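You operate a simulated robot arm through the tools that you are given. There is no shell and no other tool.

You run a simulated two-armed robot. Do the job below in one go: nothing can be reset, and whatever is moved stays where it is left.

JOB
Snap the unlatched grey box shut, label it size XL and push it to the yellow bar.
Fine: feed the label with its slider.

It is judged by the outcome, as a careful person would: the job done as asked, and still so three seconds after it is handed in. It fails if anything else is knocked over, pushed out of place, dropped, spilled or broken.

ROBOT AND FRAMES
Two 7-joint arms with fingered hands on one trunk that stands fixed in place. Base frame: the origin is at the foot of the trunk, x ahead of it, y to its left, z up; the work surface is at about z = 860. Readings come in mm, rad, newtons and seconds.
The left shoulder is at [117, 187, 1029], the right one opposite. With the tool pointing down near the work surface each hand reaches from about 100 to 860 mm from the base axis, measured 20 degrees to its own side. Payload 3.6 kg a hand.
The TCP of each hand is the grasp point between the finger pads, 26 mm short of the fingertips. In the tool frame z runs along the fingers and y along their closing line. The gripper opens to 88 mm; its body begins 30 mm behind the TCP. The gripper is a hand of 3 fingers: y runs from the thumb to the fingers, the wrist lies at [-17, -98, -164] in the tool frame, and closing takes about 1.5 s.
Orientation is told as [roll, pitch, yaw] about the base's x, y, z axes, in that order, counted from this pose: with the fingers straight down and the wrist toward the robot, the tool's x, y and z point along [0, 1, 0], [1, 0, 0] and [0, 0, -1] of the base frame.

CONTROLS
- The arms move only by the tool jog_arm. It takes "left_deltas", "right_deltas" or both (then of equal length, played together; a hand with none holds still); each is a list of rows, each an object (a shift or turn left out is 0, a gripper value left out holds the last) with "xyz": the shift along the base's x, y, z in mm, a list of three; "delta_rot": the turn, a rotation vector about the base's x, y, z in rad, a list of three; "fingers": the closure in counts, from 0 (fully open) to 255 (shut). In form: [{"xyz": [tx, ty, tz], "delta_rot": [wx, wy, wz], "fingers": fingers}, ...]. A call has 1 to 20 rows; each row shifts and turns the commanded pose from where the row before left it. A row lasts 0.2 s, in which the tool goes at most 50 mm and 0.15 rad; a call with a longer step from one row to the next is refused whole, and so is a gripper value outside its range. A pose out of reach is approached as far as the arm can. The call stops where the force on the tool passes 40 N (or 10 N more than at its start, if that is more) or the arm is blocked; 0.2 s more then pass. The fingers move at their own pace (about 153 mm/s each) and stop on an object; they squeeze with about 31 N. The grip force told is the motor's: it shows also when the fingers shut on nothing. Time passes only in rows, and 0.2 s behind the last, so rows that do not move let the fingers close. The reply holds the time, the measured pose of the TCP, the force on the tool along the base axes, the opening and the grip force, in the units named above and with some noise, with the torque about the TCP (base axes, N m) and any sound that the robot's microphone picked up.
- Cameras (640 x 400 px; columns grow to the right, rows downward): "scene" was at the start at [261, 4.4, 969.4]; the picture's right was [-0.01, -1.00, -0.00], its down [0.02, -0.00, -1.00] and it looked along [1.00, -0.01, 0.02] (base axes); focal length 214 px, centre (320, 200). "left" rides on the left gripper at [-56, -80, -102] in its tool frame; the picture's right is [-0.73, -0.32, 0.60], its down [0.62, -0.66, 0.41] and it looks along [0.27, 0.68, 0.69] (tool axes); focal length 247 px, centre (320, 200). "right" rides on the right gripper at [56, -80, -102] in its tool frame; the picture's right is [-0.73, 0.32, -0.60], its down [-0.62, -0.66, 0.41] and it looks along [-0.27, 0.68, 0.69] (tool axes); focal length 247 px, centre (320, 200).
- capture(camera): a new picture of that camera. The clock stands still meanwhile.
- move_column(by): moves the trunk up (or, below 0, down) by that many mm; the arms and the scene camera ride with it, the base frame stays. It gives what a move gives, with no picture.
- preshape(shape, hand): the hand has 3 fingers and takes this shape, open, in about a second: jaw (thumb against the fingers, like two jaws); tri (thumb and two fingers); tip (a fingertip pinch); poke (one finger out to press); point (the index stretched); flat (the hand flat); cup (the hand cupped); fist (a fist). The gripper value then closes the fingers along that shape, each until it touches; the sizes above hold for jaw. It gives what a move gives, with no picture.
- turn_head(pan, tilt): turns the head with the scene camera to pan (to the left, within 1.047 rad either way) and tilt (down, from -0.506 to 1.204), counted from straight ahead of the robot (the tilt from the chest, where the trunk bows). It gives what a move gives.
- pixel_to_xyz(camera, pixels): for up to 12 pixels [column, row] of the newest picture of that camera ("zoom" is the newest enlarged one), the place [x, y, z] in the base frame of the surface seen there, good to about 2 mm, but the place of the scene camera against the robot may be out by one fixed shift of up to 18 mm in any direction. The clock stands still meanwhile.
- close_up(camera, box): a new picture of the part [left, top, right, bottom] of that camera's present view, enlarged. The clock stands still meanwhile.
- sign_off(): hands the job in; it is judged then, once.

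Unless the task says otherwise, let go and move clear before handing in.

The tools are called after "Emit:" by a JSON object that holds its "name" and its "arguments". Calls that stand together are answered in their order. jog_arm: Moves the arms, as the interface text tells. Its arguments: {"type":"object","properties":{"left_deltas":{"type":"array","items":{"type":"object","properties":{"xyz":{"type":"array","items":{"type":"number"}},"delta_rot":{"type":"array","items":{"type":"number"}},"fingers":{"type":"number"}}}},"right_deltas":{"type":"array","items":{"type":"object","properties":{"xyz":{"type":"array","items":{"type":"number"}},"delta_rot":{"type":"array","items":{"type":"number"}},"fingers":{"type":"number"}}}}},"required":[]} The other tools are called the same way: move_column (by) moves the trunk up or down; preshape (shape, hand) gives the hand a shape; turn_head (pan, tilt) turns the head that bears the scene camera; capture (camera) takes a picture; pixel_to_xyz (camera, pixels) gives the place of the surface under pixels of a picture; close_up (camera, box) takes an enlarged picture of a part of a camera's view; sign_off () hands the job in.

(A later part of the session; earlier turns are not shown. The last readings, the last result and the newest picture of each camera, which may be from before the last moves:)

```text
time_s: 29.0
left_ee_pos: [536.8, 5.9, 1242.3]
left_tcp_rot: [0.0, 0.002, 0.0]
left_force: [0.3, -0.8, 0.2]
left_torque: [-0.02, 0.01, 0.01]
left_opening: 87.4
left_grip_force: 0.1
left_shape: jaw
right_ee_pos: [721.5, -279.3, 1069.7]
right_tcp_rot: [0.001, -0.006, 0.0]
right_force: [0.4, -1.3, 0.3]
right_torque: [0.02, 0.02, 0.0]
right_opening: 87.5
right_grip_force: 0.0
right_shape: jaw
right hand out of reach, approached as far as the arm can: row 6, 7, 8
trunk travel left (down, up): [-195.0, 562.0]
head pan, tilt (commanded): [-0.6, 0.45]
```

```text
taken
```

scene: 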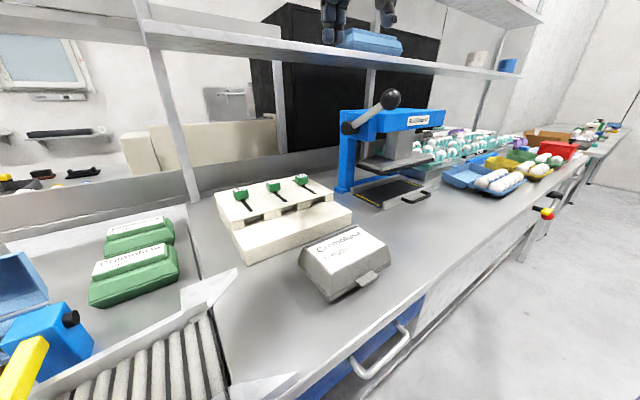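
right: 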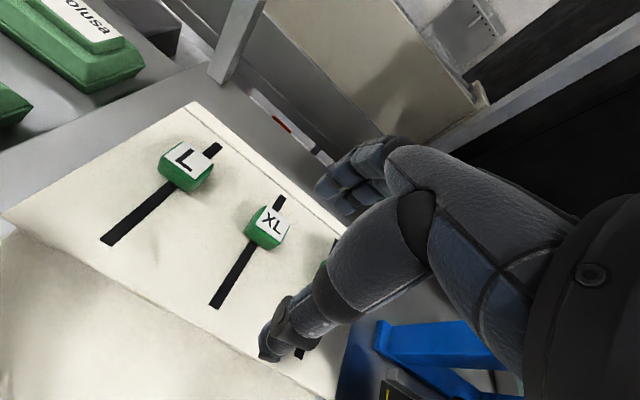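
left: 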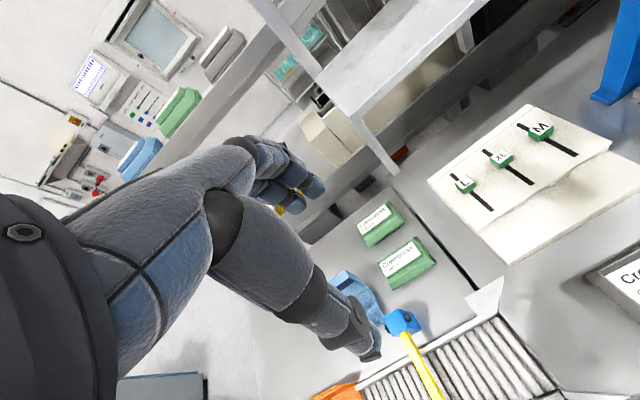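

At this height the hand reached x≈721 before its limit. I'll pitch the hand forward 0.3 rad (fingers pointing ahead) to gain reach, half close the fingers, and continue toward the knob at z≈1040.

Emit:
{"name": "jog_arm", "arguments": {"right_deltas": [{"xyz": [0, 3, -10], "delta_rot": [0, -0.1, 0], "fingers": 90}, {"xyz": [0, 3, -10], "delta_rot": [0, -0.1, 0]}, {"xyz": [0, 3, -10], "delta_rot": [0, -0.1, 0]}, {"xyz": [18, 2, 0]}, {"xyz": [18, 0, 0]}, {"xyz": [16, 0, 0]}, {"xyz": [0, 0, 0]}]}}

Emit:
{"name": "capture", "arguments": {"camera": "right"}}

Emit:
{"name": "turn_head", "arguments": {"pan": -0.4, "tilt": 0.1}}

Emit:
{"name": "capture", "arguments": {"camera": "scene"}}

```text
time_s: 30.6
left_ee_pos: [535.3, 6.6, 1243.3]
left_tcp_rot: [-0.001, -0.001, 0.002]
left_force: [-0.3, -0.3, 0.2]
left_torque: [-0.04, -0.05, -0.02]
left_opening: 87.5
left_grip_force: 0.0
left_shape: jaw
right_ee_pos: [772.6, -268.0, 1042.0]
right_tcp_rot: [0.001, -0.308, 0.0]
right_force: [-0.2, -0.3, 0.5]
right_torque: [0.01, -0.02, 0.03]
right_opening: 57.4
right_grip_force: 0.0
right_shape: jaw
trunk travel left (down, up): [-195.0, 562.0]
head pan, tilt (commanded): [-0.6, 0.45]
```

```text
taken
```

right: 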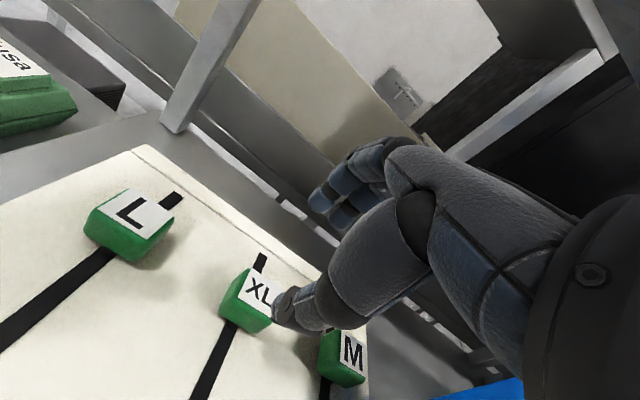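

```text
time_s: 31.4
left_ee_pos: [535.1, 6.4, 1243.4]
left_tcp_rot: [0.002, 0.002, 0.003]
left_force: [-0.9, -0.6, -0.1]
left_torque: [-0.02, -0.03, 0.0]
left_opening: 87.6
left_grip_force: 0.1
left_shape: jaw
right_ee_pos: [772.6, -266.4, 1041.4]
right_tcp_rot: [0.0, -0.309, 0.0]
right_force: [0.4, 0.1, 0.9]
right_torque: [0.03, 0.01, 0.0]
right_opening: 57.2
right_grip_force: 0.1
right_shape: jaw
trunk travel left (down, up): [-195.0, 562.0]
head pan, tilt (commanded): [-0.4, 0.099]
```

```text
taken
```

scene: 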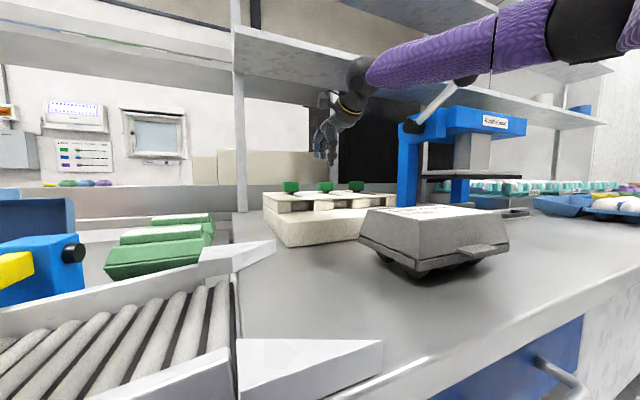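

The hand is right above XL (right view (262,292)), but in the scene view the forearm (450,55) passes near the press lever (440,95). I'll measure the forearm and lever clearances before going lower.

Emit:
{"name": "pixel_to_xyz", "arguments": {"camera": "scene", "pixels": [[380, 70], [420, 60], [460, 50], [500, 40], [540, 30], [580, 30], [620, 25], [440, 88], [465, 78], [430, 105], [325, 145], [290, 187]]}}

Emit:
{"name": "close_up", "arguments": {"camera": "scene", "box": [300, 0, 640, 220]}}

Emit:
{"name": "capture", "arguments": {"camera": "left"}}

```text
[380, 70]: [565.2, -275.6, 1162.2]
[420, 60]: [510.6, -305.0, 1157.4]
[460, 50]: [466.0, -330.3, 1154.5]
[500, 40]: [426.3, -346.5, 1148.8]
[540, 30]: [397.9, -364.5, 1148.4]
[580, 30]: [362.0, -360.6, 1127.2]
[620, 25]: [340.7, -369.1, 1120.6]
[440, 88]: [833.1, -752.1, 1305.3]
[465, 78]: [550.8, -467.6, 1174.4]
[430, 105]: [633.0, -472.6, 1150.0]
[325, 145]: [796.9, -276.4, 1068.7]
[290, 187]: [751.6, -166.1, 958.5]
```

```text
1.82 times, centred on (470, 110) of scene
```

zoom: 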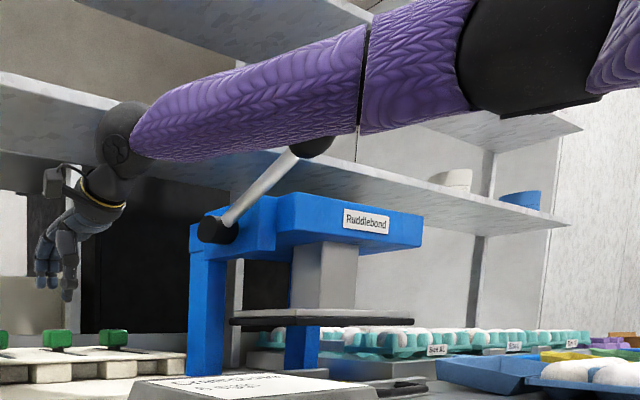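

```text
taken
```

left: 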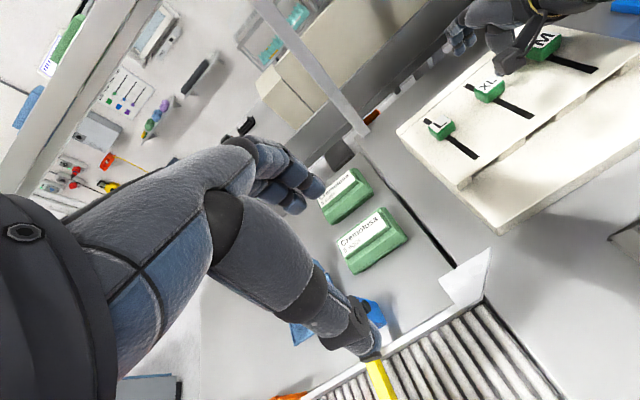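

The forearm's far side is still about 75 mm from the lever ball, so it's clear. I'll descend toward the knob while reducing the forward tilt a bit.

Emit:
{"name": "jog_arm", "arguments": {"right_deltas": [{"xyz": [1, 0, -13], "delta_rot": [0, 0.05, 0]}, {"xyz": [1, 0, -13], "delta_rot": [0, 0.05, 0]}, {"xyz": [1, -1, -13], "delta_rot": [0, 0.05, 0]}, {"xyz": [0, -1, 0]}]}}

Emit:
{"name": "capture", "arguments": {"camera": "right"}}

Emit:
{"name": "close_up", "arguments": {"camera": "scene", "box": [240, 60, 440, 240]}}

Emit:
{"name": "capture", "arguments": {"camera": "left"}}

```text
time_s: 32.5
left_ee_pos: [535.5, 5.8, 1244.5]
left_tcp_rot: [0.002, 0.001, 0.001]
left_force: [-0.2, -0.1, 1.7]
left_torque: [-0.01, 0.0, 0.04]
left_opening: 87.8
left_grip_force: 0.1
left_shape: jaw
right_ee_pos: [771.7, -280.7, 1016.1]
right_tcp_rot: [0.0, -0.207, -0.001]
right_force: [-0.9, 0.2, 0.0]
right_torque: [0.02, 0.01, 0.0]
right_opening: 57.3
right_grip_force: 0.1
right_shape: jaw
right hand out of reach, approached as far as the arm can: row 2, 3
trunk travel left (down, up): [-195.0, 562.0]
head pan, tilt (commanded): [-0.4, 0.099]
```

```text
taken
```

right: 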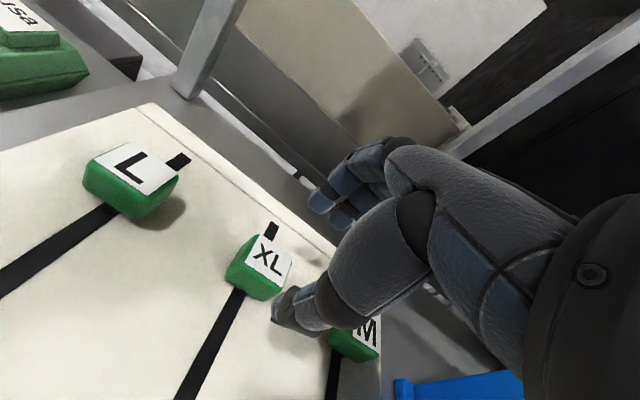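

```text
2.22 times, centred on (340, 150) of scene
```

zoom: 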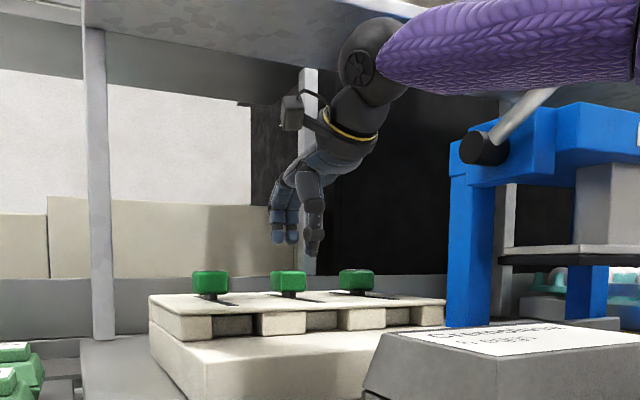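

```text
taken
```

left: 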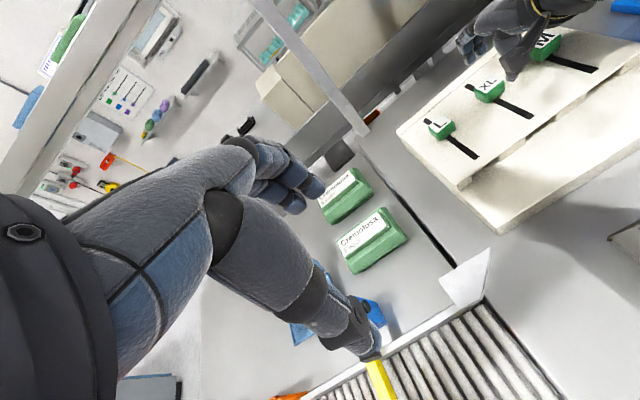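

With less tilt the arm fell short (y drifted to -281), so I'll keep about 0.3 rad tilt. First I'll measure the knob faces from this close right view.

Emit:
{"name": "pixel_to_xyz", "arguments": {"camera": "right", "pixels": [[255, 237], [290, 252], [249, 262], [285, 287], [228, 280], [262, 297], [226, 278], [240, 290], [270, 228], [300, 310]]}}

Emit:
{"name": "close_up", "arguments": {"camera": "right", "box": [200, 200, 340, 320]}}

```text
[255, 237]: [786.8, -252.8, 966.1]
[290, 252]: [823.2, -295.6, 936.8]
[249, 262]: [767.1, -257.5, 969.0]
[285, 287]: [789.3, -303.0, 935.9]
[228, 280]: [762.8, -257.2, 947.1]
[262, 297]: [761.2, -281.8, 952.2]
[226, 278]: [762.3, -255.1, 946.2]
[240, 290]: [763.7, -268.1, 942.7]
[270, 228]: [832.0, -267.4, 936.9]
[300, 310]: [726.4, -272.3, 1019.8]
```

```text
3.33 times, centred on (270, 260) of right
```

zoom: 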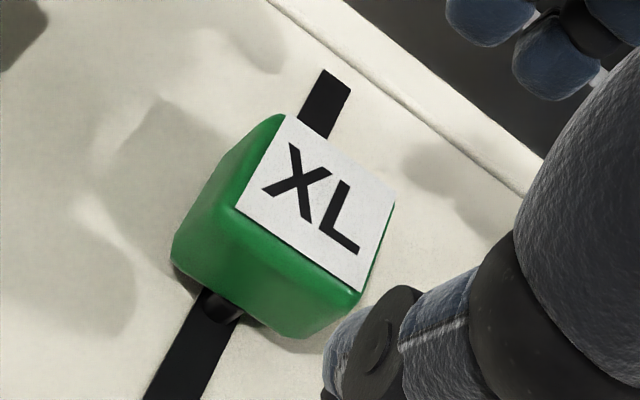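

Knob XL spans x 762–788, y -284…-252, z 945–969. I'll restore the 0.3 rad tilt, centre on it with a 45 mm opening, and descend to TCP z≈975.

Emit:
{"name": "jog_arm", "arguments": {"right_deltas": [{"xyz": [-2, 6, 5], "delta_rot": [0, -0.05, 0], "fingers": 125}, {"xyz": [-2, 7, 5], "delta_rot": [0, -0.05, 0]}, {"xyz": [0, 0, 0]}, {"xyz": [0, 0, -15]}, {"xyz": [0, 0, -15]}, {"xyz": [0, 0, -12]}, {"xyz": [0, 0, 0]}]}}

Emit:
{"name": "capture", "arguments": {"camera": "right"}}

Emit:
{"name": "close_up", "arguments": {"camera": "scene", "box": [240, 60, 440, 240]}}

Emit:
{"name": "close_up", "arguments": {"camera": "left", "box": [400, 0, 640, 200]}}

```text
time_s: 34.0
left_ee_pos: [534.6, 6.6, 1243.4]
left_tcp_rot: [-0.002, 0.002, 0.001]
left_force: [0.0, 0.2, -0.6]
left_torque: [0.0, -0.02, 0.0]
left_opening: 87.5
left_grip_force: 0.1
left_shape: jaw
right_ee_pos: [768.8, -268.3, 985.0]
right_tcp_rot: [0.002, -0.309, -0.001]
right_force: [0.1, -0.3, -1.1]
right_torque: [0.01, -0.02, 0.01]
right_opening: 45.1
right_grip_force: 0.0
right_shape: jaw
trunk travel left (down, up): [-195.0, 562.0]
head pan, tilt (commanded): [-0.4, 0.099]
```

```text
taken
```

right: 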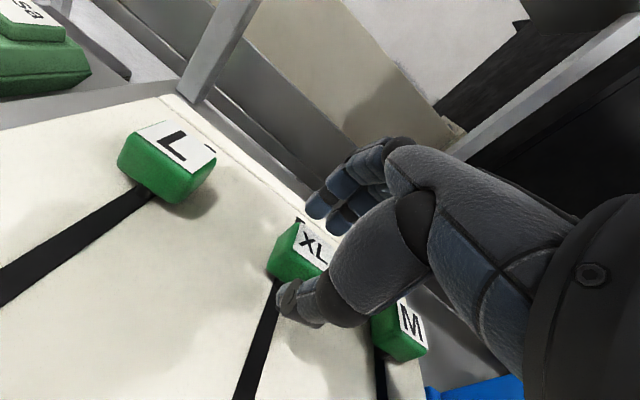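

```text
2.22 times, centred on (340, 150) of scene
```

zoom: 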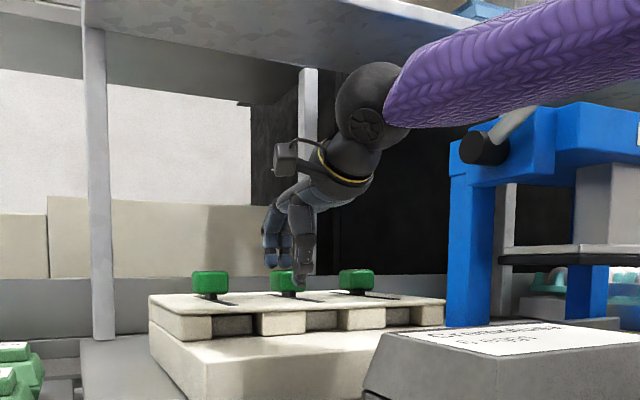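

```text
2.00 times, centred on (520, 100) of left
```

zoom: 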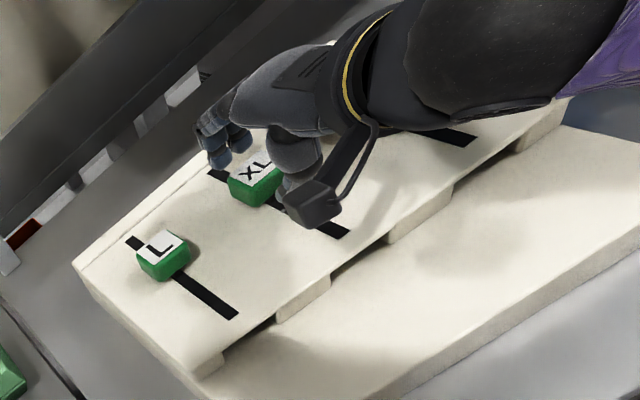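

The left view shows fingers behind the XL knob and thumb in front, as wanted. I'll descend another 10 mm and close on it.

Emit:
{"name": "jog_arm", "arguments": {"right_deltas": [{"xyz": [0, 0, -5]}, {"xyz": [0, 0, -5]}, {"xyz": [0, 0, 0], "fingers": 255}, {"xyz": [0, 0, 0]}, {"xyz": [0, 0, 0]}, {"xyz": [0, 0, 0]}]}}

Emit:
{"name": "close_up", "arguments": {"camera": "left", "box": [400, 0, 640, 200]}}

Emit:
{"name": "capture", "arguments": {"camera": "right"}}

```text
time_s: 35.5
left_ee_pos: [535.5, 6.1, 1243.6]
left_tcp_rot: [0.0, 0.001, 0.002]
left_force: [0.2, 0.3, 0.1]
left_torque: [0.03, 0.02, 0.01]
left_opening: 87.8
left_grip_force: 0.0
left_shape: jaw
right_ee_pos: [768.3, -267.2, 975.0]
right_tcp_rot: [0.0, -0.308, 0.001]
right_force: [0.5, 0.3, 0.2]
right_torque: [0.04, 0.22, 0.01]
right_opening: 27.9
right_grip_force: 31.3
right_shape: jaw
trunk travel left (down, up): [-195.0, 562.0]
head pan, tilt (commanded): [-0.4, 0.099]
```

```text
2.00 times, centred on (520, 100) of left
```

zoom: 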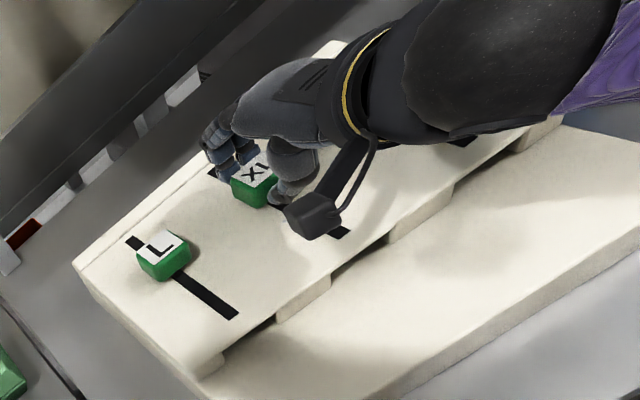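

```text
taken
```

right: 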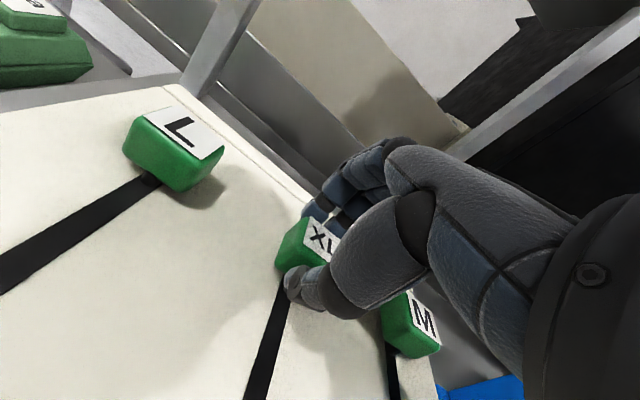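

The knob is gripped (opening 27.9 mm). I'll pull it toward the robot 40 mm and check resistance and whether a label emerges.

Emit:
{"name": "jog_arm", "arguments": {"right_deltas": [{"xyz": [-8, 0, 0]}, {"xyz": [-8, 0, 0]}, {"xyz": [-8, 0, 0]}, {"xyz": [-8, 0, 0]}, {"xyz": [-8, 0, 0]}]}}

Emit:
{"name": "close_up", "arguments": {"camera": "left", "box": [400, 0, 640, 200]}}

Emit:
{"name": "capture", "arguments": {"camera": "right"}}

```text
time_s: 36.6
left_ee_pos: [534.8, 6.4, 1242.8]
left_tcp_rot: [0.001, 0.002, 0.002]
left_force: [-0.3, -0.2, 0.2]
left_torque: [0.05, 0.01, -0.01]
left_opening: 87.8
left_grip_force: 0.1
left_shape: jaw
right_ee_pos: [728.9, -267.0, 972.8]
right_tcp_rot: [0.0, -0.307, 0.0]
right_force: [0.3, -1.1, -1.5]
right_torque: [0.0, 0.2, -0.03]
right_opening: 27.8
right_grip_force: 31.5
right_shape: jaw
trunk travel left (down, up): [-195.0, 562.0]
head pan, tilt (commanded): [-0.4, 0.099]
```

```text
2.00 times, centred on (520, 100) of left
```

zoom: 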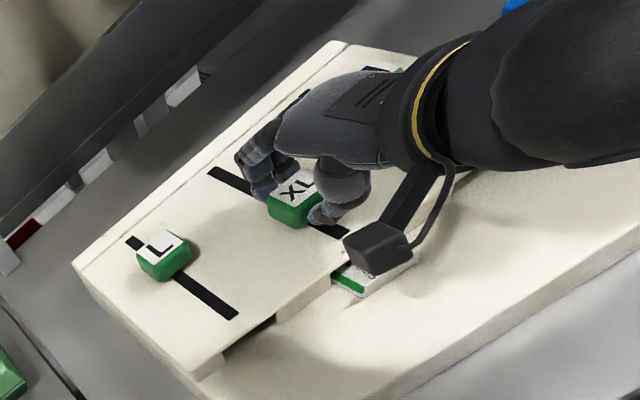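

```text
taken
```

right: 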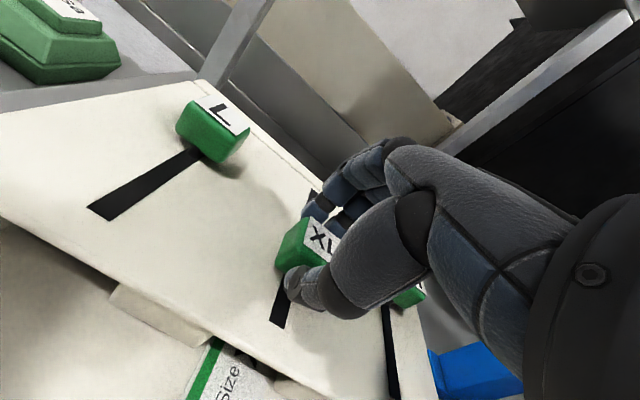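

A label with a green stripe reading "Size…" is emerging under the slot (right view (225,370)). I'll pull further toward the slot's end in small steps.

Emit:
{"name": "jog_arm", "arguments": {"right_deltas": [{"xyz": [-6, 0, 0]}, {"xyz": [-6, 0, 0]}, {"xyz": [-6, 0, 0]}, {"xyz": [-4, 0, 0]}, {"xyz": [-4, 0, 0]}, {"xyz": [-4, 0, 0]}]}}

Emit:
{"name": "close_up", "arguments": {"camera": "left", "box": [400, 0, 640, 200]}}

Emit:
{"name": "capture", "arguments": {"camera": "right"}}

```text
time_s: 38.0
left_ee_pos: [535.0, 5.7, 1243.8]
left_tcp_rot: [0.0, 0.002, 0.001]
left_force: [0.5, 0.6, -0.5]
left_torque: [0.0, -0.03, -0.03]
left_opening: 88.0
left_grip_force: 0.2
left_shape: jaw
right_ee_pos: [699.5, -266.9, 973.2]
right_tcp_rot: [0.001, -0.306, 0.001]
right_force: [1.4, -0.3, -1.0]
right_torque: [-0.01, 0.17, -0.04]
right_opening: 27.8
right_grip_force: 31.0
right_shape: jaw
trunk travel left (down, up): [-195.0, 562.0]
head pan, tilt (commanded): [-0.4, 0.099]
```

```text
2.00 times, centred on (520, 100) of left
```

zoom: 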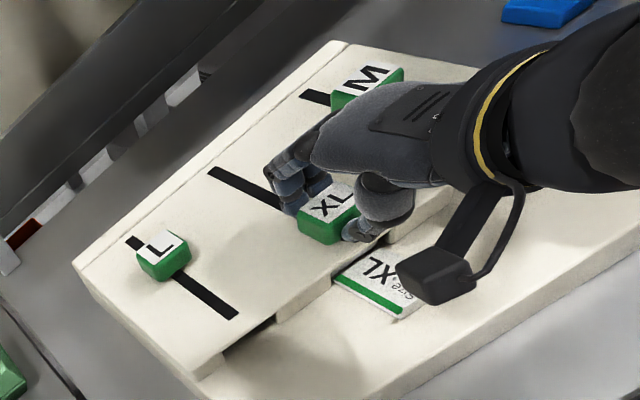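

```text
taken
```

right: 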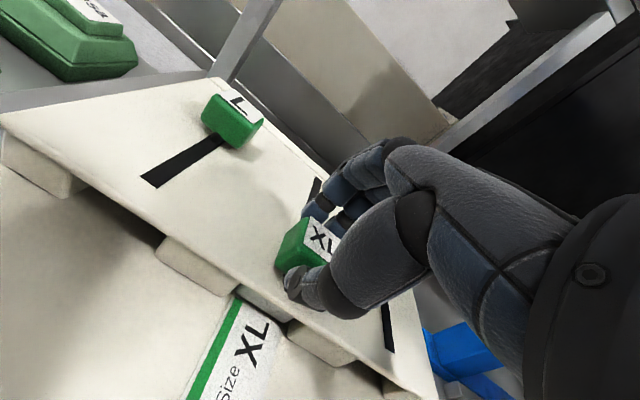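

The "Size XL" label is out flat on the ledge (right view (235,345)) and there's little resistance. I'll continue gently to the end of travel.

Emit:
{"name": "jog_arm", "arguments": {"right_deltas": [{"xyz": [-3, 0, 0]}, {"xyz": [-3, 0, 0]}, {"xyz": [-3, 0, 0]}, {"xyz": [-3, 0, 0]}]}}

Emit:
{"name": "close_up", "arguments": {"camera": "left", "box": [400, 0, 640, 200]}}

Emit:
{"name": "capture", "arguments": {"camera": "right"}}

```text
time_s: 39.0
left_ee_pos: [537.1, 6.1, 1241.9]
left_tcp_rot: [0.0, 0.001, 0.001]
left_force: [-0.2, -0.9, -0.1]
left_torque: [0.0, 0.0, -0.01]
left_opening: 87.6
left_grip_force: 0.0
left_shape: jaw
right_ee_pos: [688.5, -268.1, 973.7]
right_tcp_rot: [-0.002, -0.31, 0.001]
right_force: [10.6, 0.8, -2.3]
right_torque: [0.01, 0.0, 0.0]
right_opening: 27.6
right_grip_force: 31.2
right_shape: jaw
trunk travel left (down, up): [-195.0, 562.0]
head pan, tilt (commanded): [-0.4, 0.099]
```

```text
2.00 times, centred on (520, 100) of left
```

zoom: 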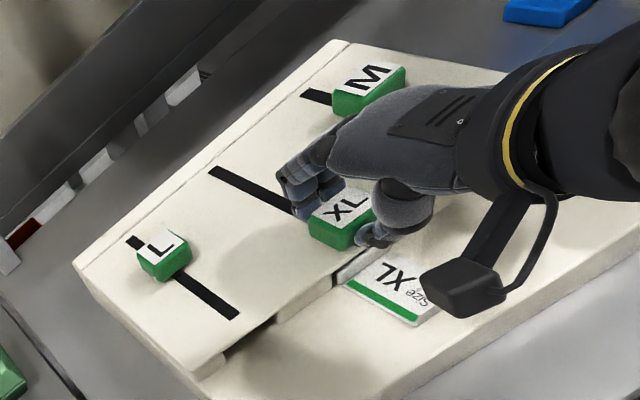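

```text
taken
```

right: 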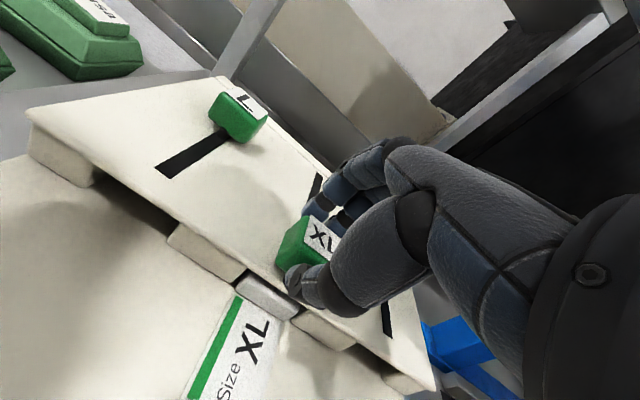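

The end stop is reached (10 N) and the label is fully out, with the pusher behind it. I'll release the knob and rise.

Emit:
{"name": "jog_arm", "arguments": {"right_deltas": [{"xyz": [2, 0, 0], "fingers": 130}, {"xyz": [0, 0, 0]}, {"xyz": [0, 0, 0]}, {"xyz": [0, 0, 15]}, {"xyz": [0, 0, 30]}, {"xyz": [0, 0, 40]}, {"xyz": [-40, -20, 30]}, {"xyz": [-45, -20, 0]}, {"xyz": [-45, -20, 0]}]}}

Emit:
{"name": "capture", "arguments": {"camera": "right"}}

Emit:
{"name": "capture", "arguments": {"camera": "left"}}

```text
refused: row 7 steps farther than a row can; nothing moved
```

```text
taken
```

right: 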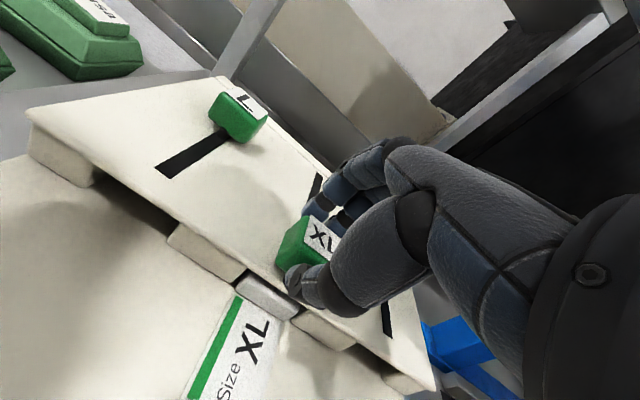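

```text
taken
```

left: 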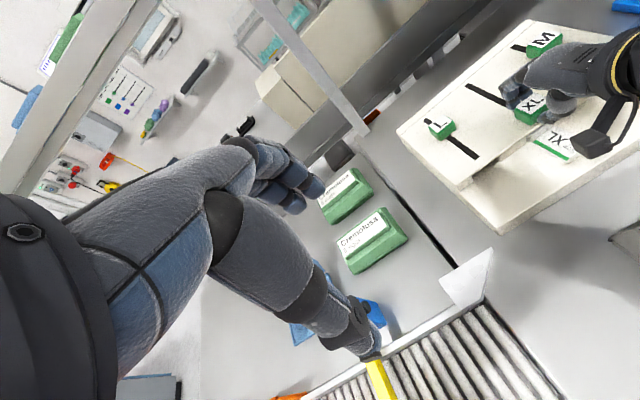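

The call was refused because one step was too long; the views are unchanged. I'll repeat the release and retreat with shorter steps.

Emit:
{"name": "jog_arm", "arguments": {"right_deltas": [{"xyz": [2, 0, 0], "fingers": 130}, {"xyz": [0, 0, 0]}, {"xyz": [0, 0, 0]}, {"xyz": [0, 0, 15]}, {"xyz": [0, 0, 30]}, {"xyz": [0, 0, 40]}, {"xyz": [-35, -10, 25]}, {"xyz": [-40, -15, 10]}, {"xyz": [-40, -15, 0]}, {"xyz": [-40, -15, 0]}]}}

Emit:
{"name": "capture", "arguments": {"camera": "right"}}

Emit:
{"name": "close_up", "arguments": {"camera": "left", "box": [400, 0, 640, 200]}}

```text
time_s: 41.2
left_ee_pos: [534.8, 6.7, 1243.1]
left_tcp_rot: [0.0, 0.003, 0.002]
left_force: [-1.6, 0.3, 0.3]
left_torque: [0.01, 0.0, 0.0]
left_opening: 87.5
left_grip_force: 0.0
left_shape: jaw
right_ee_pos: [531.7, -321.2, 1096.4]
right_tcp_rot: [0.001, -0.309, -0.001]
right_force: [-0.1, -0.6, 0.1]
right_torque: [-0.04, -0.01, -0.02]
right_opening: 43.3
right_grip_force: 0.0
right_shape: jaw
trunk travel left (down, up): [-195.0, 562.0]
head pan, tilt (commanded): [-0.4, 0.099]
```

```text
taken
```

right: 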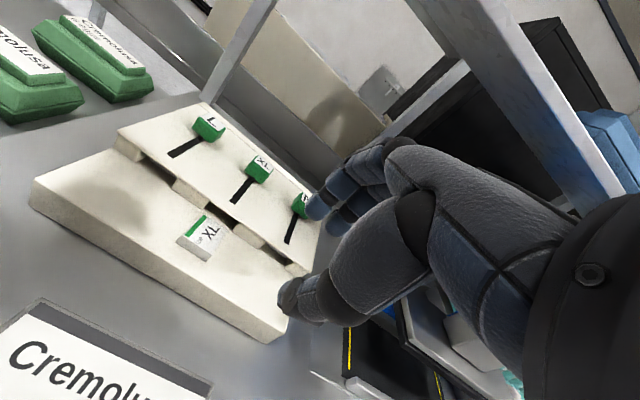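

```text
2.00 times, centred on (520, 100) of left
```

zoom: 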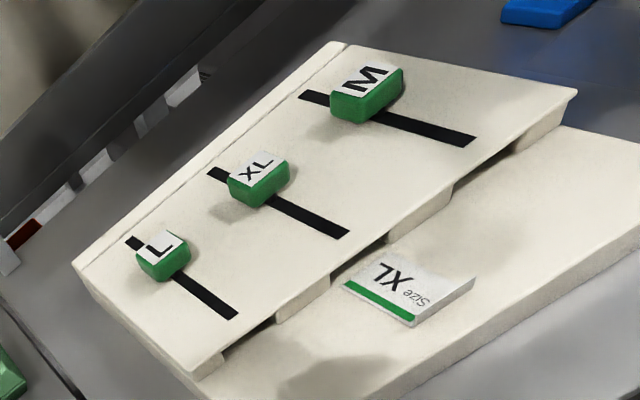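

The slider sprang back and the XL label lies on the ledge as a thick card. I'll zoom in and measure it.

Emit:
{"name": "close_up", "arguments": {"camera": "right", "box": [160, 190, 260, 270]}}

Emit:
{"name": "pixel_to_xyz", "arguments": {"camera": "right", "pixels": [[204, 232], [197, 214], [228, 235], [180, 238], [207, 262], [190, 228], [216, 250], [195, 250], [230, 215], [195, 194]]}}

```text
5.00 times, centred on (210, 230) of right
```

zoom: 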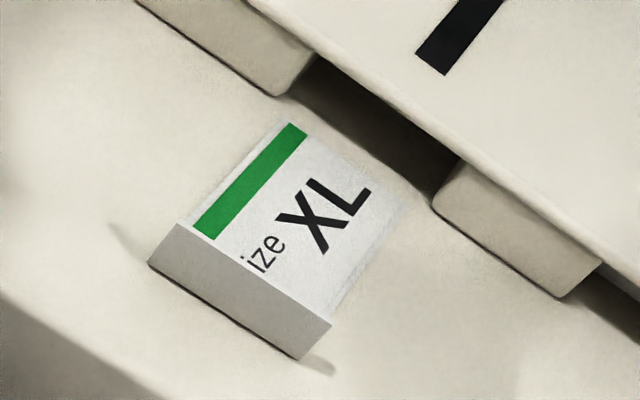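

```text
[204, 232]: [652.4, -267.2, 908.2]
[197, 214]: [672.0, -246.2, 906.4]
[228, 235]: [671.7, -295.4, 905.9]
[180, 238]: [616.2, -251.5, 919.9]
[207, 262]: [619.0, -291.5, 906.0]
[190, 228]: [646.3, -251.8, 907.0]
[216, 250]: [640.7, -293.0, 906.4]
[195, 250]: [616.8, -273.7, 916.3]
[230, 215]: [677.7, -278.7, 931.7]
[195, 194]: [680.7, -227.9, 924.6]
```

The label is a flat sheet with an upright grey grip tab on its front edge (zoom (240,290)). I'll measure both more finely.

Emit:
{"name": "pixel_to_xyz", "arguments": {"camera": "zoom", "pixels": [[178, 228], [150, 262], [328, 325], [298, 357], [240, 275], [230, 310], [290, 125], [385, 195], [215, 238], [330, 300], [255, 255], [300, 200]]}}

Emit:
{"name": "close_up", "arguments": {"camera": "scene", "box": [240, 170, 400, 270]}}

Emit:
{"name": "close_up", "arguments": {"camera": "left", "box": [500, 80, 620, 180]}}

```text
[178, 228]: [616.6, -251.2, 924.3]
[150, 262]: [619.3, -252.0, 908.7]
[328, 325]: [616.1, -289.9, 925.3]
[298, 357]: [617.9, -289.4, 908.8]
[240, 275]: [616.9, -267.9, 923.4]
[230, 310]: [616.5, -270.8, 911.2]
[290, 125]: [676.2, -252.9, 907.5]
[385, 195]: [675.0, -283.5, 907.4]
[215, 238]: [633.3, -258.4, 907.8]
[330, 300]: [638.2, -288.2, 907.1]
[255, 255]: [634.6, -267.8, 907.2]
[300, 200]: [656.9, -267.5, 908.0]
```

```text
4.00 times, centred on (320, 220) of scene
```

zoom: 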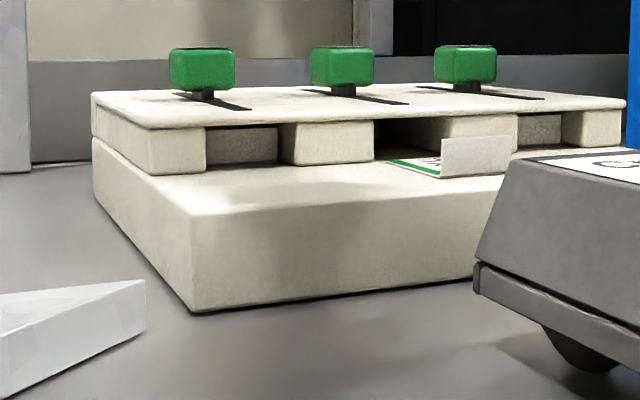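

```text
4.00 times, centred on (560, 130) of left
```

zoom: 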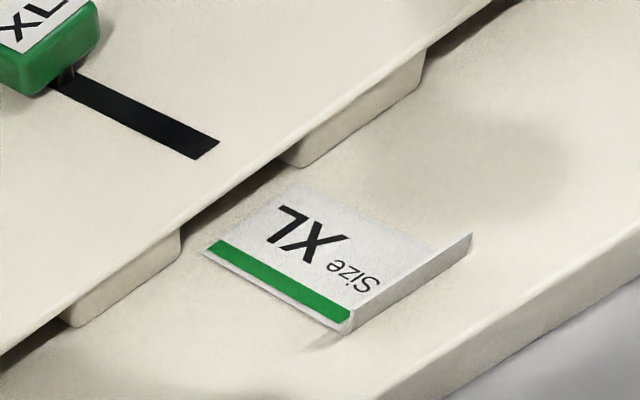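

The label is 60 mm long (x 617–676), 40 mm wide (y -290…-251), lying at z≈907 with an 18 mm grip tab at x≈617. I'll level the right hand and bring it above the tab with a 41 mm opening.

Emit:
{"name": "jog_arm", "arguments": {"right_deltas": [{"xyz": [20, 12, -10], "delta_rot": [0, 0.1, 0], "fingers": 135}, {"xyz": [20, 12, -15], "delta_rot": [0, 0.1, 0]}, {"xyz": [20, 12, -15], "delta_rot": [0, 0.108, 0]}, {"xyz": [25, 14, -20]}, {"xyz": [0, 0, -30]}, {"xyz": [0, 0, 0]}]}}

Emit:
{"name": "capture", "arguments": {"camera": "right"}}

Emit:
{"name": "close_up", "arguments": {"camera": "left", "box": [440, 20, 640, 190]}}

```text
time_s: 42.6
left_ee_pos: [536.1, 6.3, 1242.7]
left_tcp_rot: [0.0, 0.002, 0.001]
left_force: [-0.1, 0.1, 0.7]
left_torque: [0.05, -0.01, -0.01]
left_opening: 87.9
left_grip_force: 0.0
left_shape: jaw
right_ee_pos: [618.0, -272.9, 1004.2]
right_tcp_rot: [0.0, -0.001, 0.001]
right_force: [0.0, 0.4, -0.6]
right_torque: [0.02, 0.0, -0.01]
right_opening: 42.1
right_grip_force: 0.1
right_shape: jaw
trunk travel left (down, up): [-195.0, 562.0]
head pan, tilt (commanded): [-0.4, 0.099]
```

```text
taken
```

right: 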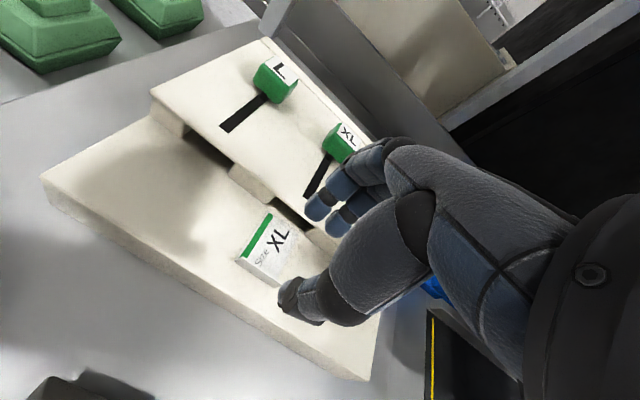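

```text
2.35 times, centred on (540, 105) of left
```

zoom: 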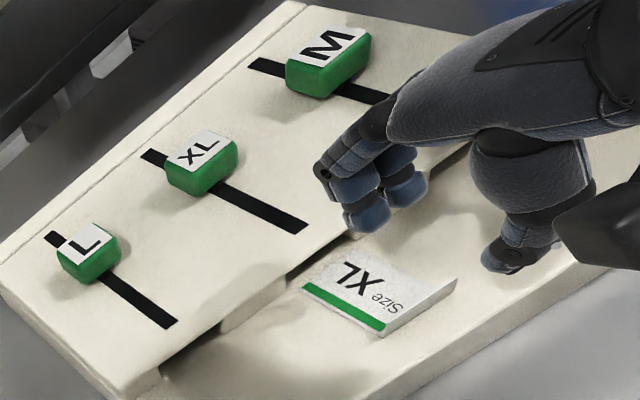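

The hand hovers over the tab. Before lowering I'll check how far the finger backs extend toward the dispenser's top plate (front edge x≈680, z 937).

Emit:
{"name": "pixel_to_xyz", "arguments": {"camera": "zoom", "pixels": [[322, 175], [340, 165], [365, 125], [355, 218], [400, 205], [500, 265], [390, 330], [450, 285]]}}

```text
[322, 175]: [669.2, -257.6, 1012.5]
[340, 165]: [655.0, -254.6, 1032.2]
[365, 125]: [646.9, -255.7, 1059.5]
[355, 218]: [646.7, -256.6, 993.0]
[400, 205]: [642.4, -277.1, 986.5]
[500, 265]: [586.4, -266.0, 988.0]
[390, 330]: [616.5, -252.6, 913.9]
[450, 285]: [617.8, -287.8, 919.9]
```

Finger backs reach x≈670, clear of the plate edge at 680. I'll descend 68 mm and close on the tab.

Emit:
{"name": "jog_arm", "arguments": {"right_deltas": [{"xyz": [0, 2, -20]}, {"xyz": [0, 0, -20]}, {"xyz": [0, 0, -15]}, {"xyz": [0, 0, -8]}, {"xyz": [0, 0, -5]}, {"xyz": [0, 0, 0]}]}}

Emit:
{"name": "close_up", "arguments": {"camera": "left", "box": [440, 20, 640, 190]}}

Emit:
{"name": "capture", "arguments": {"camera": "right"}}

```text
time_s: 44.0
left_ee_pos: [534.7, 6.0, 1243.2]
left_tcp_rot: [0.0, 0.002, 0.002]
left_force: [-0.3, -0.2, -0.3]
left_torque: [-0.02, 0.0, -0.01]
left_opening: 87.8
left_grip_force: 0.0
left_shape: jaw
right_ee_pos: [618.3, -271.4, 936.8]
right_tcp_rot: [-0.001, 0.001, 0.0]
right_force: [0.0, -0.4, -0.4]
right_torque: [0.02, -0.02, 0.02]
right_opening: 41.6
right_grip_force: 0.1
right_shape: jaw
trunk travel left (down, up): [-195.0, 562.0]
head pan, tilt (commanded): [-0.4, 0.099]
```

```text
2.35 times, centred on (540, 105) of left
```

zoom: 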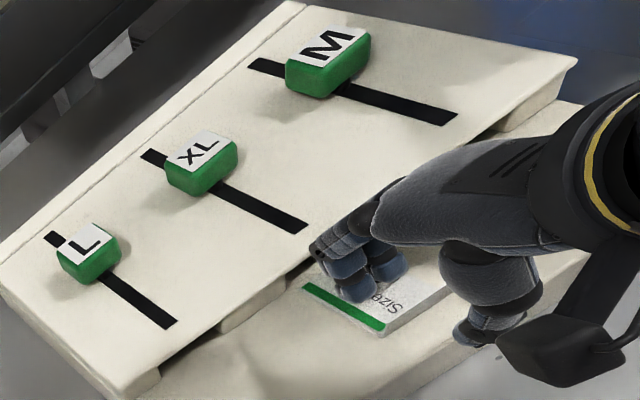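

```text
taken
```

right: 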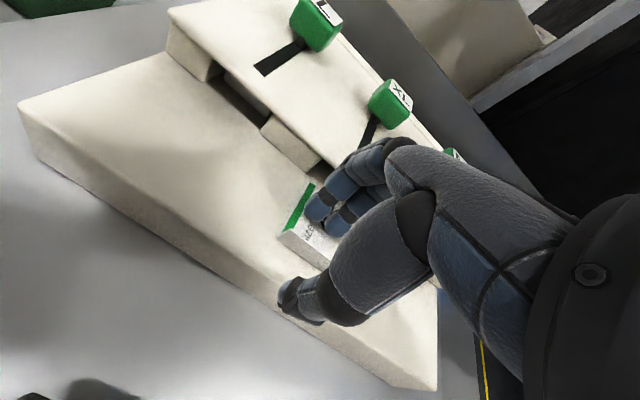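

The tab lies between thumb and fingers (left zoom (390,330)). I'll close.

Emit:
{"name": "jog_arm", "arguments": {"right_deltas": [{"fingers": 255}, {"xyz": [0, 0, 0]}, {"xyz": [0, 0, 0]}, {"xyz": [0, 0, 0]}, {"xyz": [0, 0, 0]}]}}

Emit:
{"name": "close_up", "arguments": {"camera": "left", "box": [440, 20, 640, 190]}}

```text
time_s: 45.2
left_ee_pos: [535.3, 7.8, 1243.6]
left_tcp_rot: [0.0, 0.001, 0.001]
left_force: [0.6, -0.5, 0.5]
left_torque: [-0.03, -0.01, 0.03]
left_opening: 87.6
left_grip_force: 0.0
left_shape: jaw
right_ee_pos: [619.0, -271.6, 937.7]
right_tcp_rot: [0.0, 0.0, 0.001]
right_force: [-0.4, -1.1, -0.3]
right_torque: [0.01, -0.01, 0.02]
right_opening: 0.0
right_grip_force: 30.6
right_shape: jaw
trunk travel left (down, up): [-195.0, 562.0]
head pan, tilt (commanded): [-0.4, 0.099]
```

```text
2.35 times, centred on (540, 105) of left
```

zoom: 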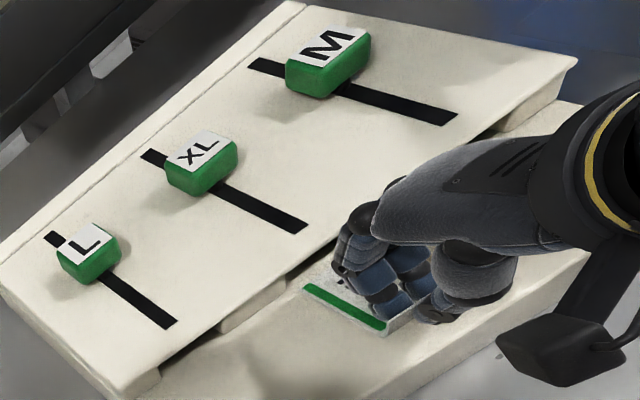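

The opening reads 0, as it might for a thin tab. I'll lift 25 mm slowly and see whether the label comes along.

Emit:
{"name": "jog_arm", "arguments": {"right_deltas": [{"xyz": [0, 0, 5]}, {"xyz": [0, 0, 8]}, {"xyz": [0, 0, 12]}, {"xyz": [0, 0, 0]}]}}

Emit:
{"name": "close_up", "arguments": {"camera": "left", "box": [440, 20, 640, 190]}}

Emit:
{"name": "close_up", "arguments": {"camera": "scene", "box": [240, 140, 440, 270]}}

```text
time_s: 46.2
left_ee_pos: [535.4, 6.7, 1242.8]
left_tcp_rot: [0.0, 0.003, 0.0]
left_force: [0.0, -0.3, -0.7]
left_torque: [0.02, 0.0, -0.03]
left_opening: 87.6
left_grip_force: 0.0
left_shape: jaw
right_ee_pos: [618.5, -270.5, 962.5]
right_tcp_rot: [0.0, 0.0, 0.001]
right_force: [-0.2, -0.1, 0.0]
right_torque: [-0.03, 0.01, 0.01]
right_opening: 0.1
right_grip_force: 30.9
right_shape: jaw
trunk travel left (down, up): [-195.0, 562.0]
head pan, tilt (commanded): [-0.4, 0.099]
```

```text
2.35 times, centred on (540, 105) of left
```

zoom: 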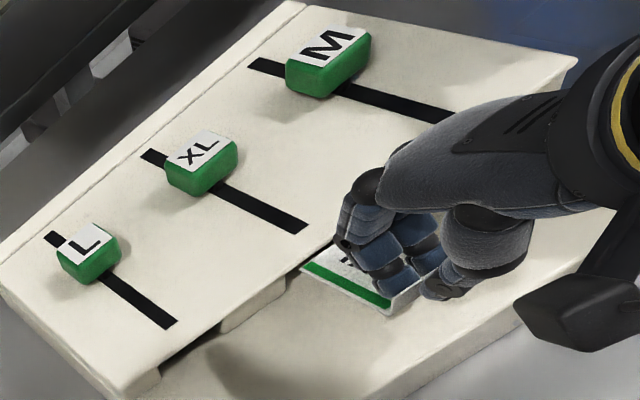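

```text
3.08 times, centred on (340, 205) of scene
```

zoom: 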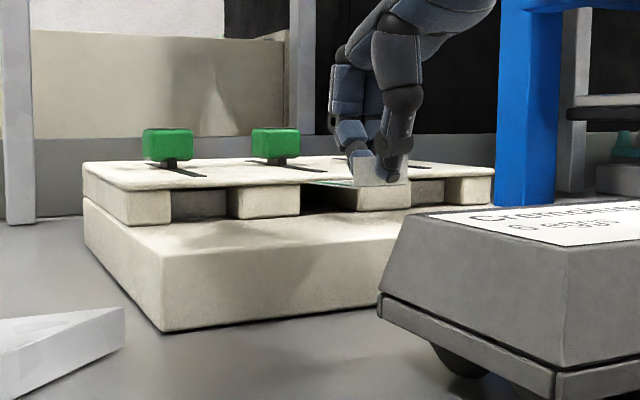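

The label lifted cleanly with the hand (left zoom shows the green stripe raised at (345,285)). I'll carry it back over the box at safe height.

Emit:
{"name": "jog_arm", "arguments": {"right_deltas": [{"xyz": [-5, 0, 25]}, {"xyz": [-15, 0, 30]}, {"xyz": [-30, 0, 25]}, {"xyz": [-30, 0, 20]}, {"xyz": [-30, 0, 10]}, {"xyz": [-30, 0, 0]}, {"xyz": [-28, 0, 0]}, {"xyz": [0, 0, 0]}]}}

Emit:
{"name": "capture", "arguments": {"camera": "right"}}

Emit:
{"name": "capture", "arguments": {"camera": "scene"}}

```text
time_s: 48.0
left_ee_pos: [536.1, 6.3, 1244.2]
left_tcp_rot: [-0.001, 0.002, 0.003]
left_force: [0.8, -0.6, 0.8]
left_torque: [-0.01, 0.02, 0.0]
left_opening: 87.4
left_grip_force: 0.0
left_shape: jaw
right_ee_pos: [450.9, -270.4, 1070.8]
right_tcp_rot: [0.001, 0.0, 0.0]
right_force: [0.5, 0.9, -0.2]
right_torque: [-0.01, -0.02, -0.01]
right_opening: 0.0
right_grip_force: 31.3
right_shape: jaw
trunk travel left (down, up): [-195.0, 562.0]
head pan, tilt (commanded): [-0.4, 0.099]
```

```text
taken
```

right: 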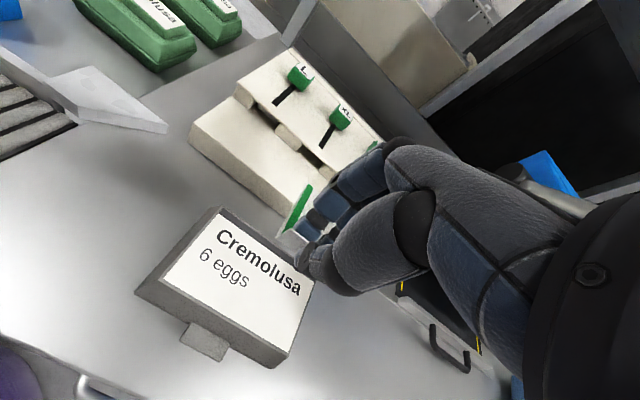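

```text
taken
```

scene: 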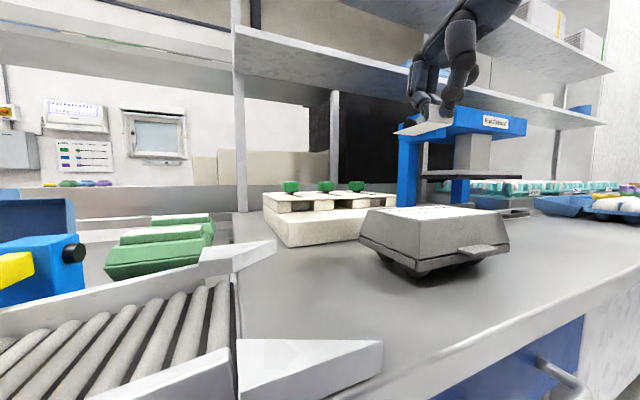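

The label stays level in the grip (scene view (425,127)). I'll move the left hand out of the way and start turning the right hand by yaw −90° so the label's text will read along with the box's text, checking reach.

Emit:
{"name": "jog_arm", "arguments": {"left_deltas": [{"xyz": [-10, 40, 0]}, {"xyz": [-10, 40, 0]}, {"xyz": [-10, 40, 0]}, {"xyz": [-10, 40, 0]}, {"xyz": [-10, 40, 0]}]}}

Emit:
{"name": "jog_arm", "arguments": {"right_deltas": [{"delta_rot": [0, 0, -0.12]}, {"delta_rot": [0, 0, -0.12]}, {"delta_rot": [0, 0, -0.12]}, {"delta_rot": [0, 0, -0.12]}, {"delta_rot": [0, 0, -0.12]}, {"delta_rot": [0, 0, -0.12]}]}}

Emit:
{"name": "capture", "arguments": {"camera": "right"}}

Emit:
{"name": "capture", "arguments": {"camera": "scene"}}

```text
time_s: 49.2
left_ee_pos: [484.5, 207.0, 1243.1]
left_tcp_rot: [-0.001, -0.001, 0.001]
left_force: [-0.5, 0.1, 0.6]
left_torque: [-0.05, 0.02, -0.01]
left_opening: 87.8
left_grip_force: 0.1
left_shape: jaw
right_ee_pos: [450.2, -271.4, 1071.7]
right_tcp_rot: [0.0, -0.001, -0.001]
right_force: [0.5, 0.0, -0.2]
right_torque: [-0.02, -0.01, 0.01]
right_opening: 0.0
right_grip_force: 31.1
right_shape: jaw
trunk travel left (down, up): [-195.0, 562.0]
head pan, tilt (commanded): [-0.4, 0.099]
```

```text
time_s: 50.6
left_ee_pos: [484.4, 205.5, 1242.8]
left_tcp_rot: [0.0, 0.001, 0.0]
left_force: [0.7, -0.4, -0.2]
left_torque: [-0.02, 0.01, -0.01]
left_opening: 87.5
left_grip_force: 0.1
left_shape: jaw
right_ee_pos: [451.8, -271.0, 1070.0]
right_tcp_rot: [0.0, 0.001, -0.723]
right_force: [0.9, 0.3, 0.6]
right_torque: [0.02, 0.01, -0.01]
right_opening: 0.0
right_grip_force: 30.9
right_shape: jaw
trunk travel left (down, up): [-195.0, 562.0]
head pan, tilt (commanded): [-0.4, 0.099]
```

```text
taken
```

right: 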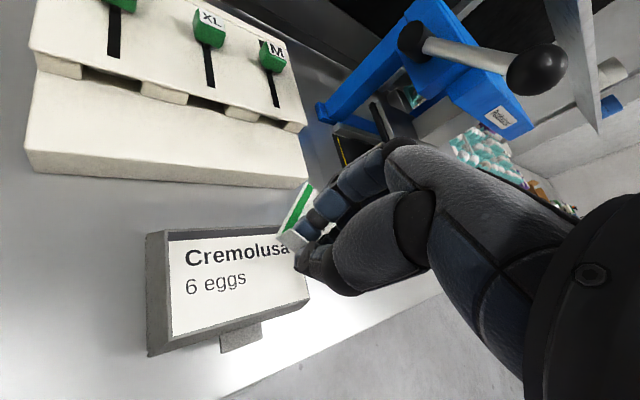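

```text
taken
```

scene: 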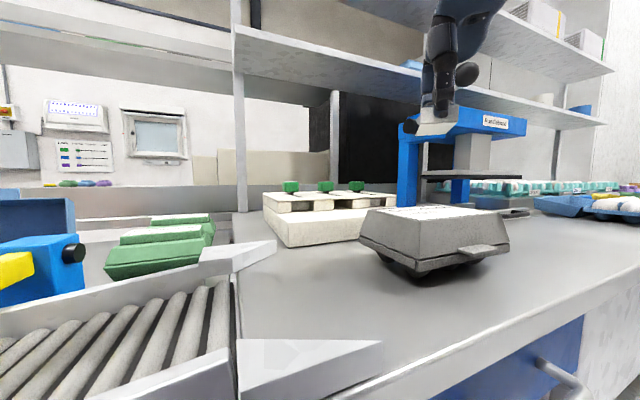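

Yaw is at −0.72 without reach trouble. I'll continue to about −1.57.

Emit:
{"name": "jog_arm", "arguments": {"right_deltas": [{"delta_rot": [0, 0, -0.12]}, {"delta_rot": [0, 0, -0.12]}, {"delta_rot": [0, 0, -0.12]}, {"delta_rot": [0, 0, -0.12]}, {"delta_rot": [0, 0, -0.12]}, {"delta_rot": [0, 0, -0.12]}, {"delta_rot": [0, 0, -0.128]}, {"xyz": [0, 0, 0]}]}}

Emit:
{"name": "capture", "arguments": {"camera": "right"}}

Emit:
{"name": "capture", "arguments": {"camera": "scene"}}

```text
time_s: 52.5
left_ee_pos: [484.8, 205.5, 1242.7]
left_tcp_rot: [-0.002, -0.001, 0.002]
left_force: [-0.3, 0.7, 0.4]
left_torque: [0.0, -0.02, 0.0]
left_opening: 87.6
left_grip_force: 0.0
left_shape: jaw
right_ee_pos: [450.6, -270.5, 1072.1]
right_tcp_rot: [0.0, -0.002, -1.57]
right_force: [-0.3, -0.5, -0.2]
right_torque: [0.0, -0.04, -0.01]
right_opening: 0.0
right_grip_force: 30.8
right_shape: jaw
trunk travel left (down, up): [-195.0, 562.0]
head pan, tilt (commanded): [-0.4, 0.099]
```

```text
taken
```

right: 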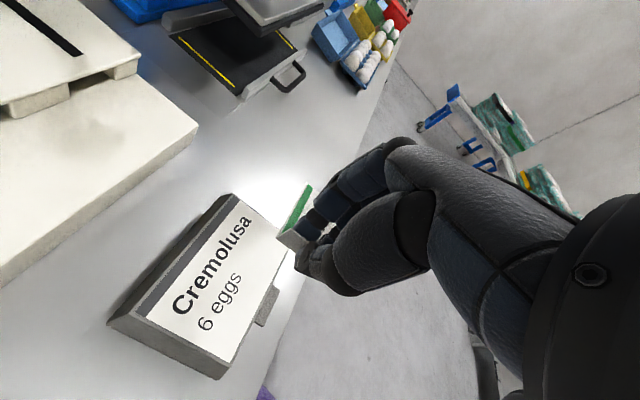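

```text
taken
```

scene: 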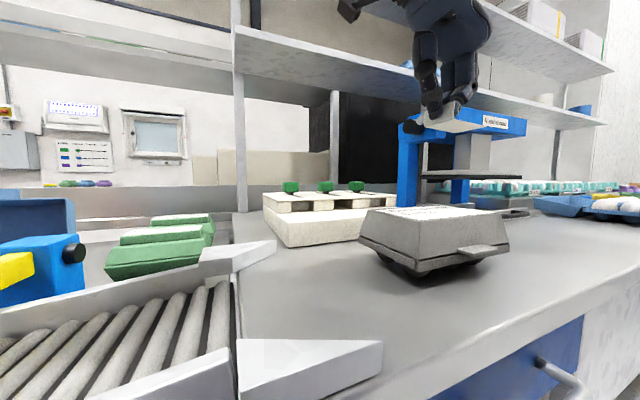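

Yaw −1.57 is reached with the label held (right view (295,215)). I'll re-measure the lid and the label before lowering.

Emit:
{"name": "close_up", "arguments": {"camera": "right", "box": [100, 170, 340, 390]}}

Emit:
{"name": "pixel_to_xyz", "arguments": {"camera": "zoom", "pixels": [[345, 85], [60, 385], [515, 180], [335, 500], [230, 350], [310, 400], [490, 150], [545, 70], [500, 195], [440, 290]]}}

```text
1.82 times, centred on (220, 280) of right
```

zoom: 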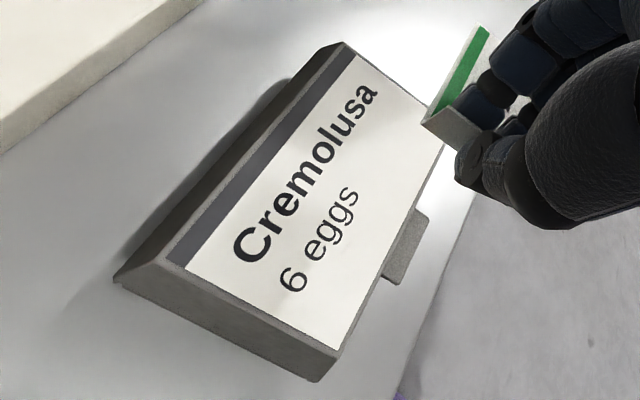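

```text
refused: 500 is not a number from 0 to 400
```

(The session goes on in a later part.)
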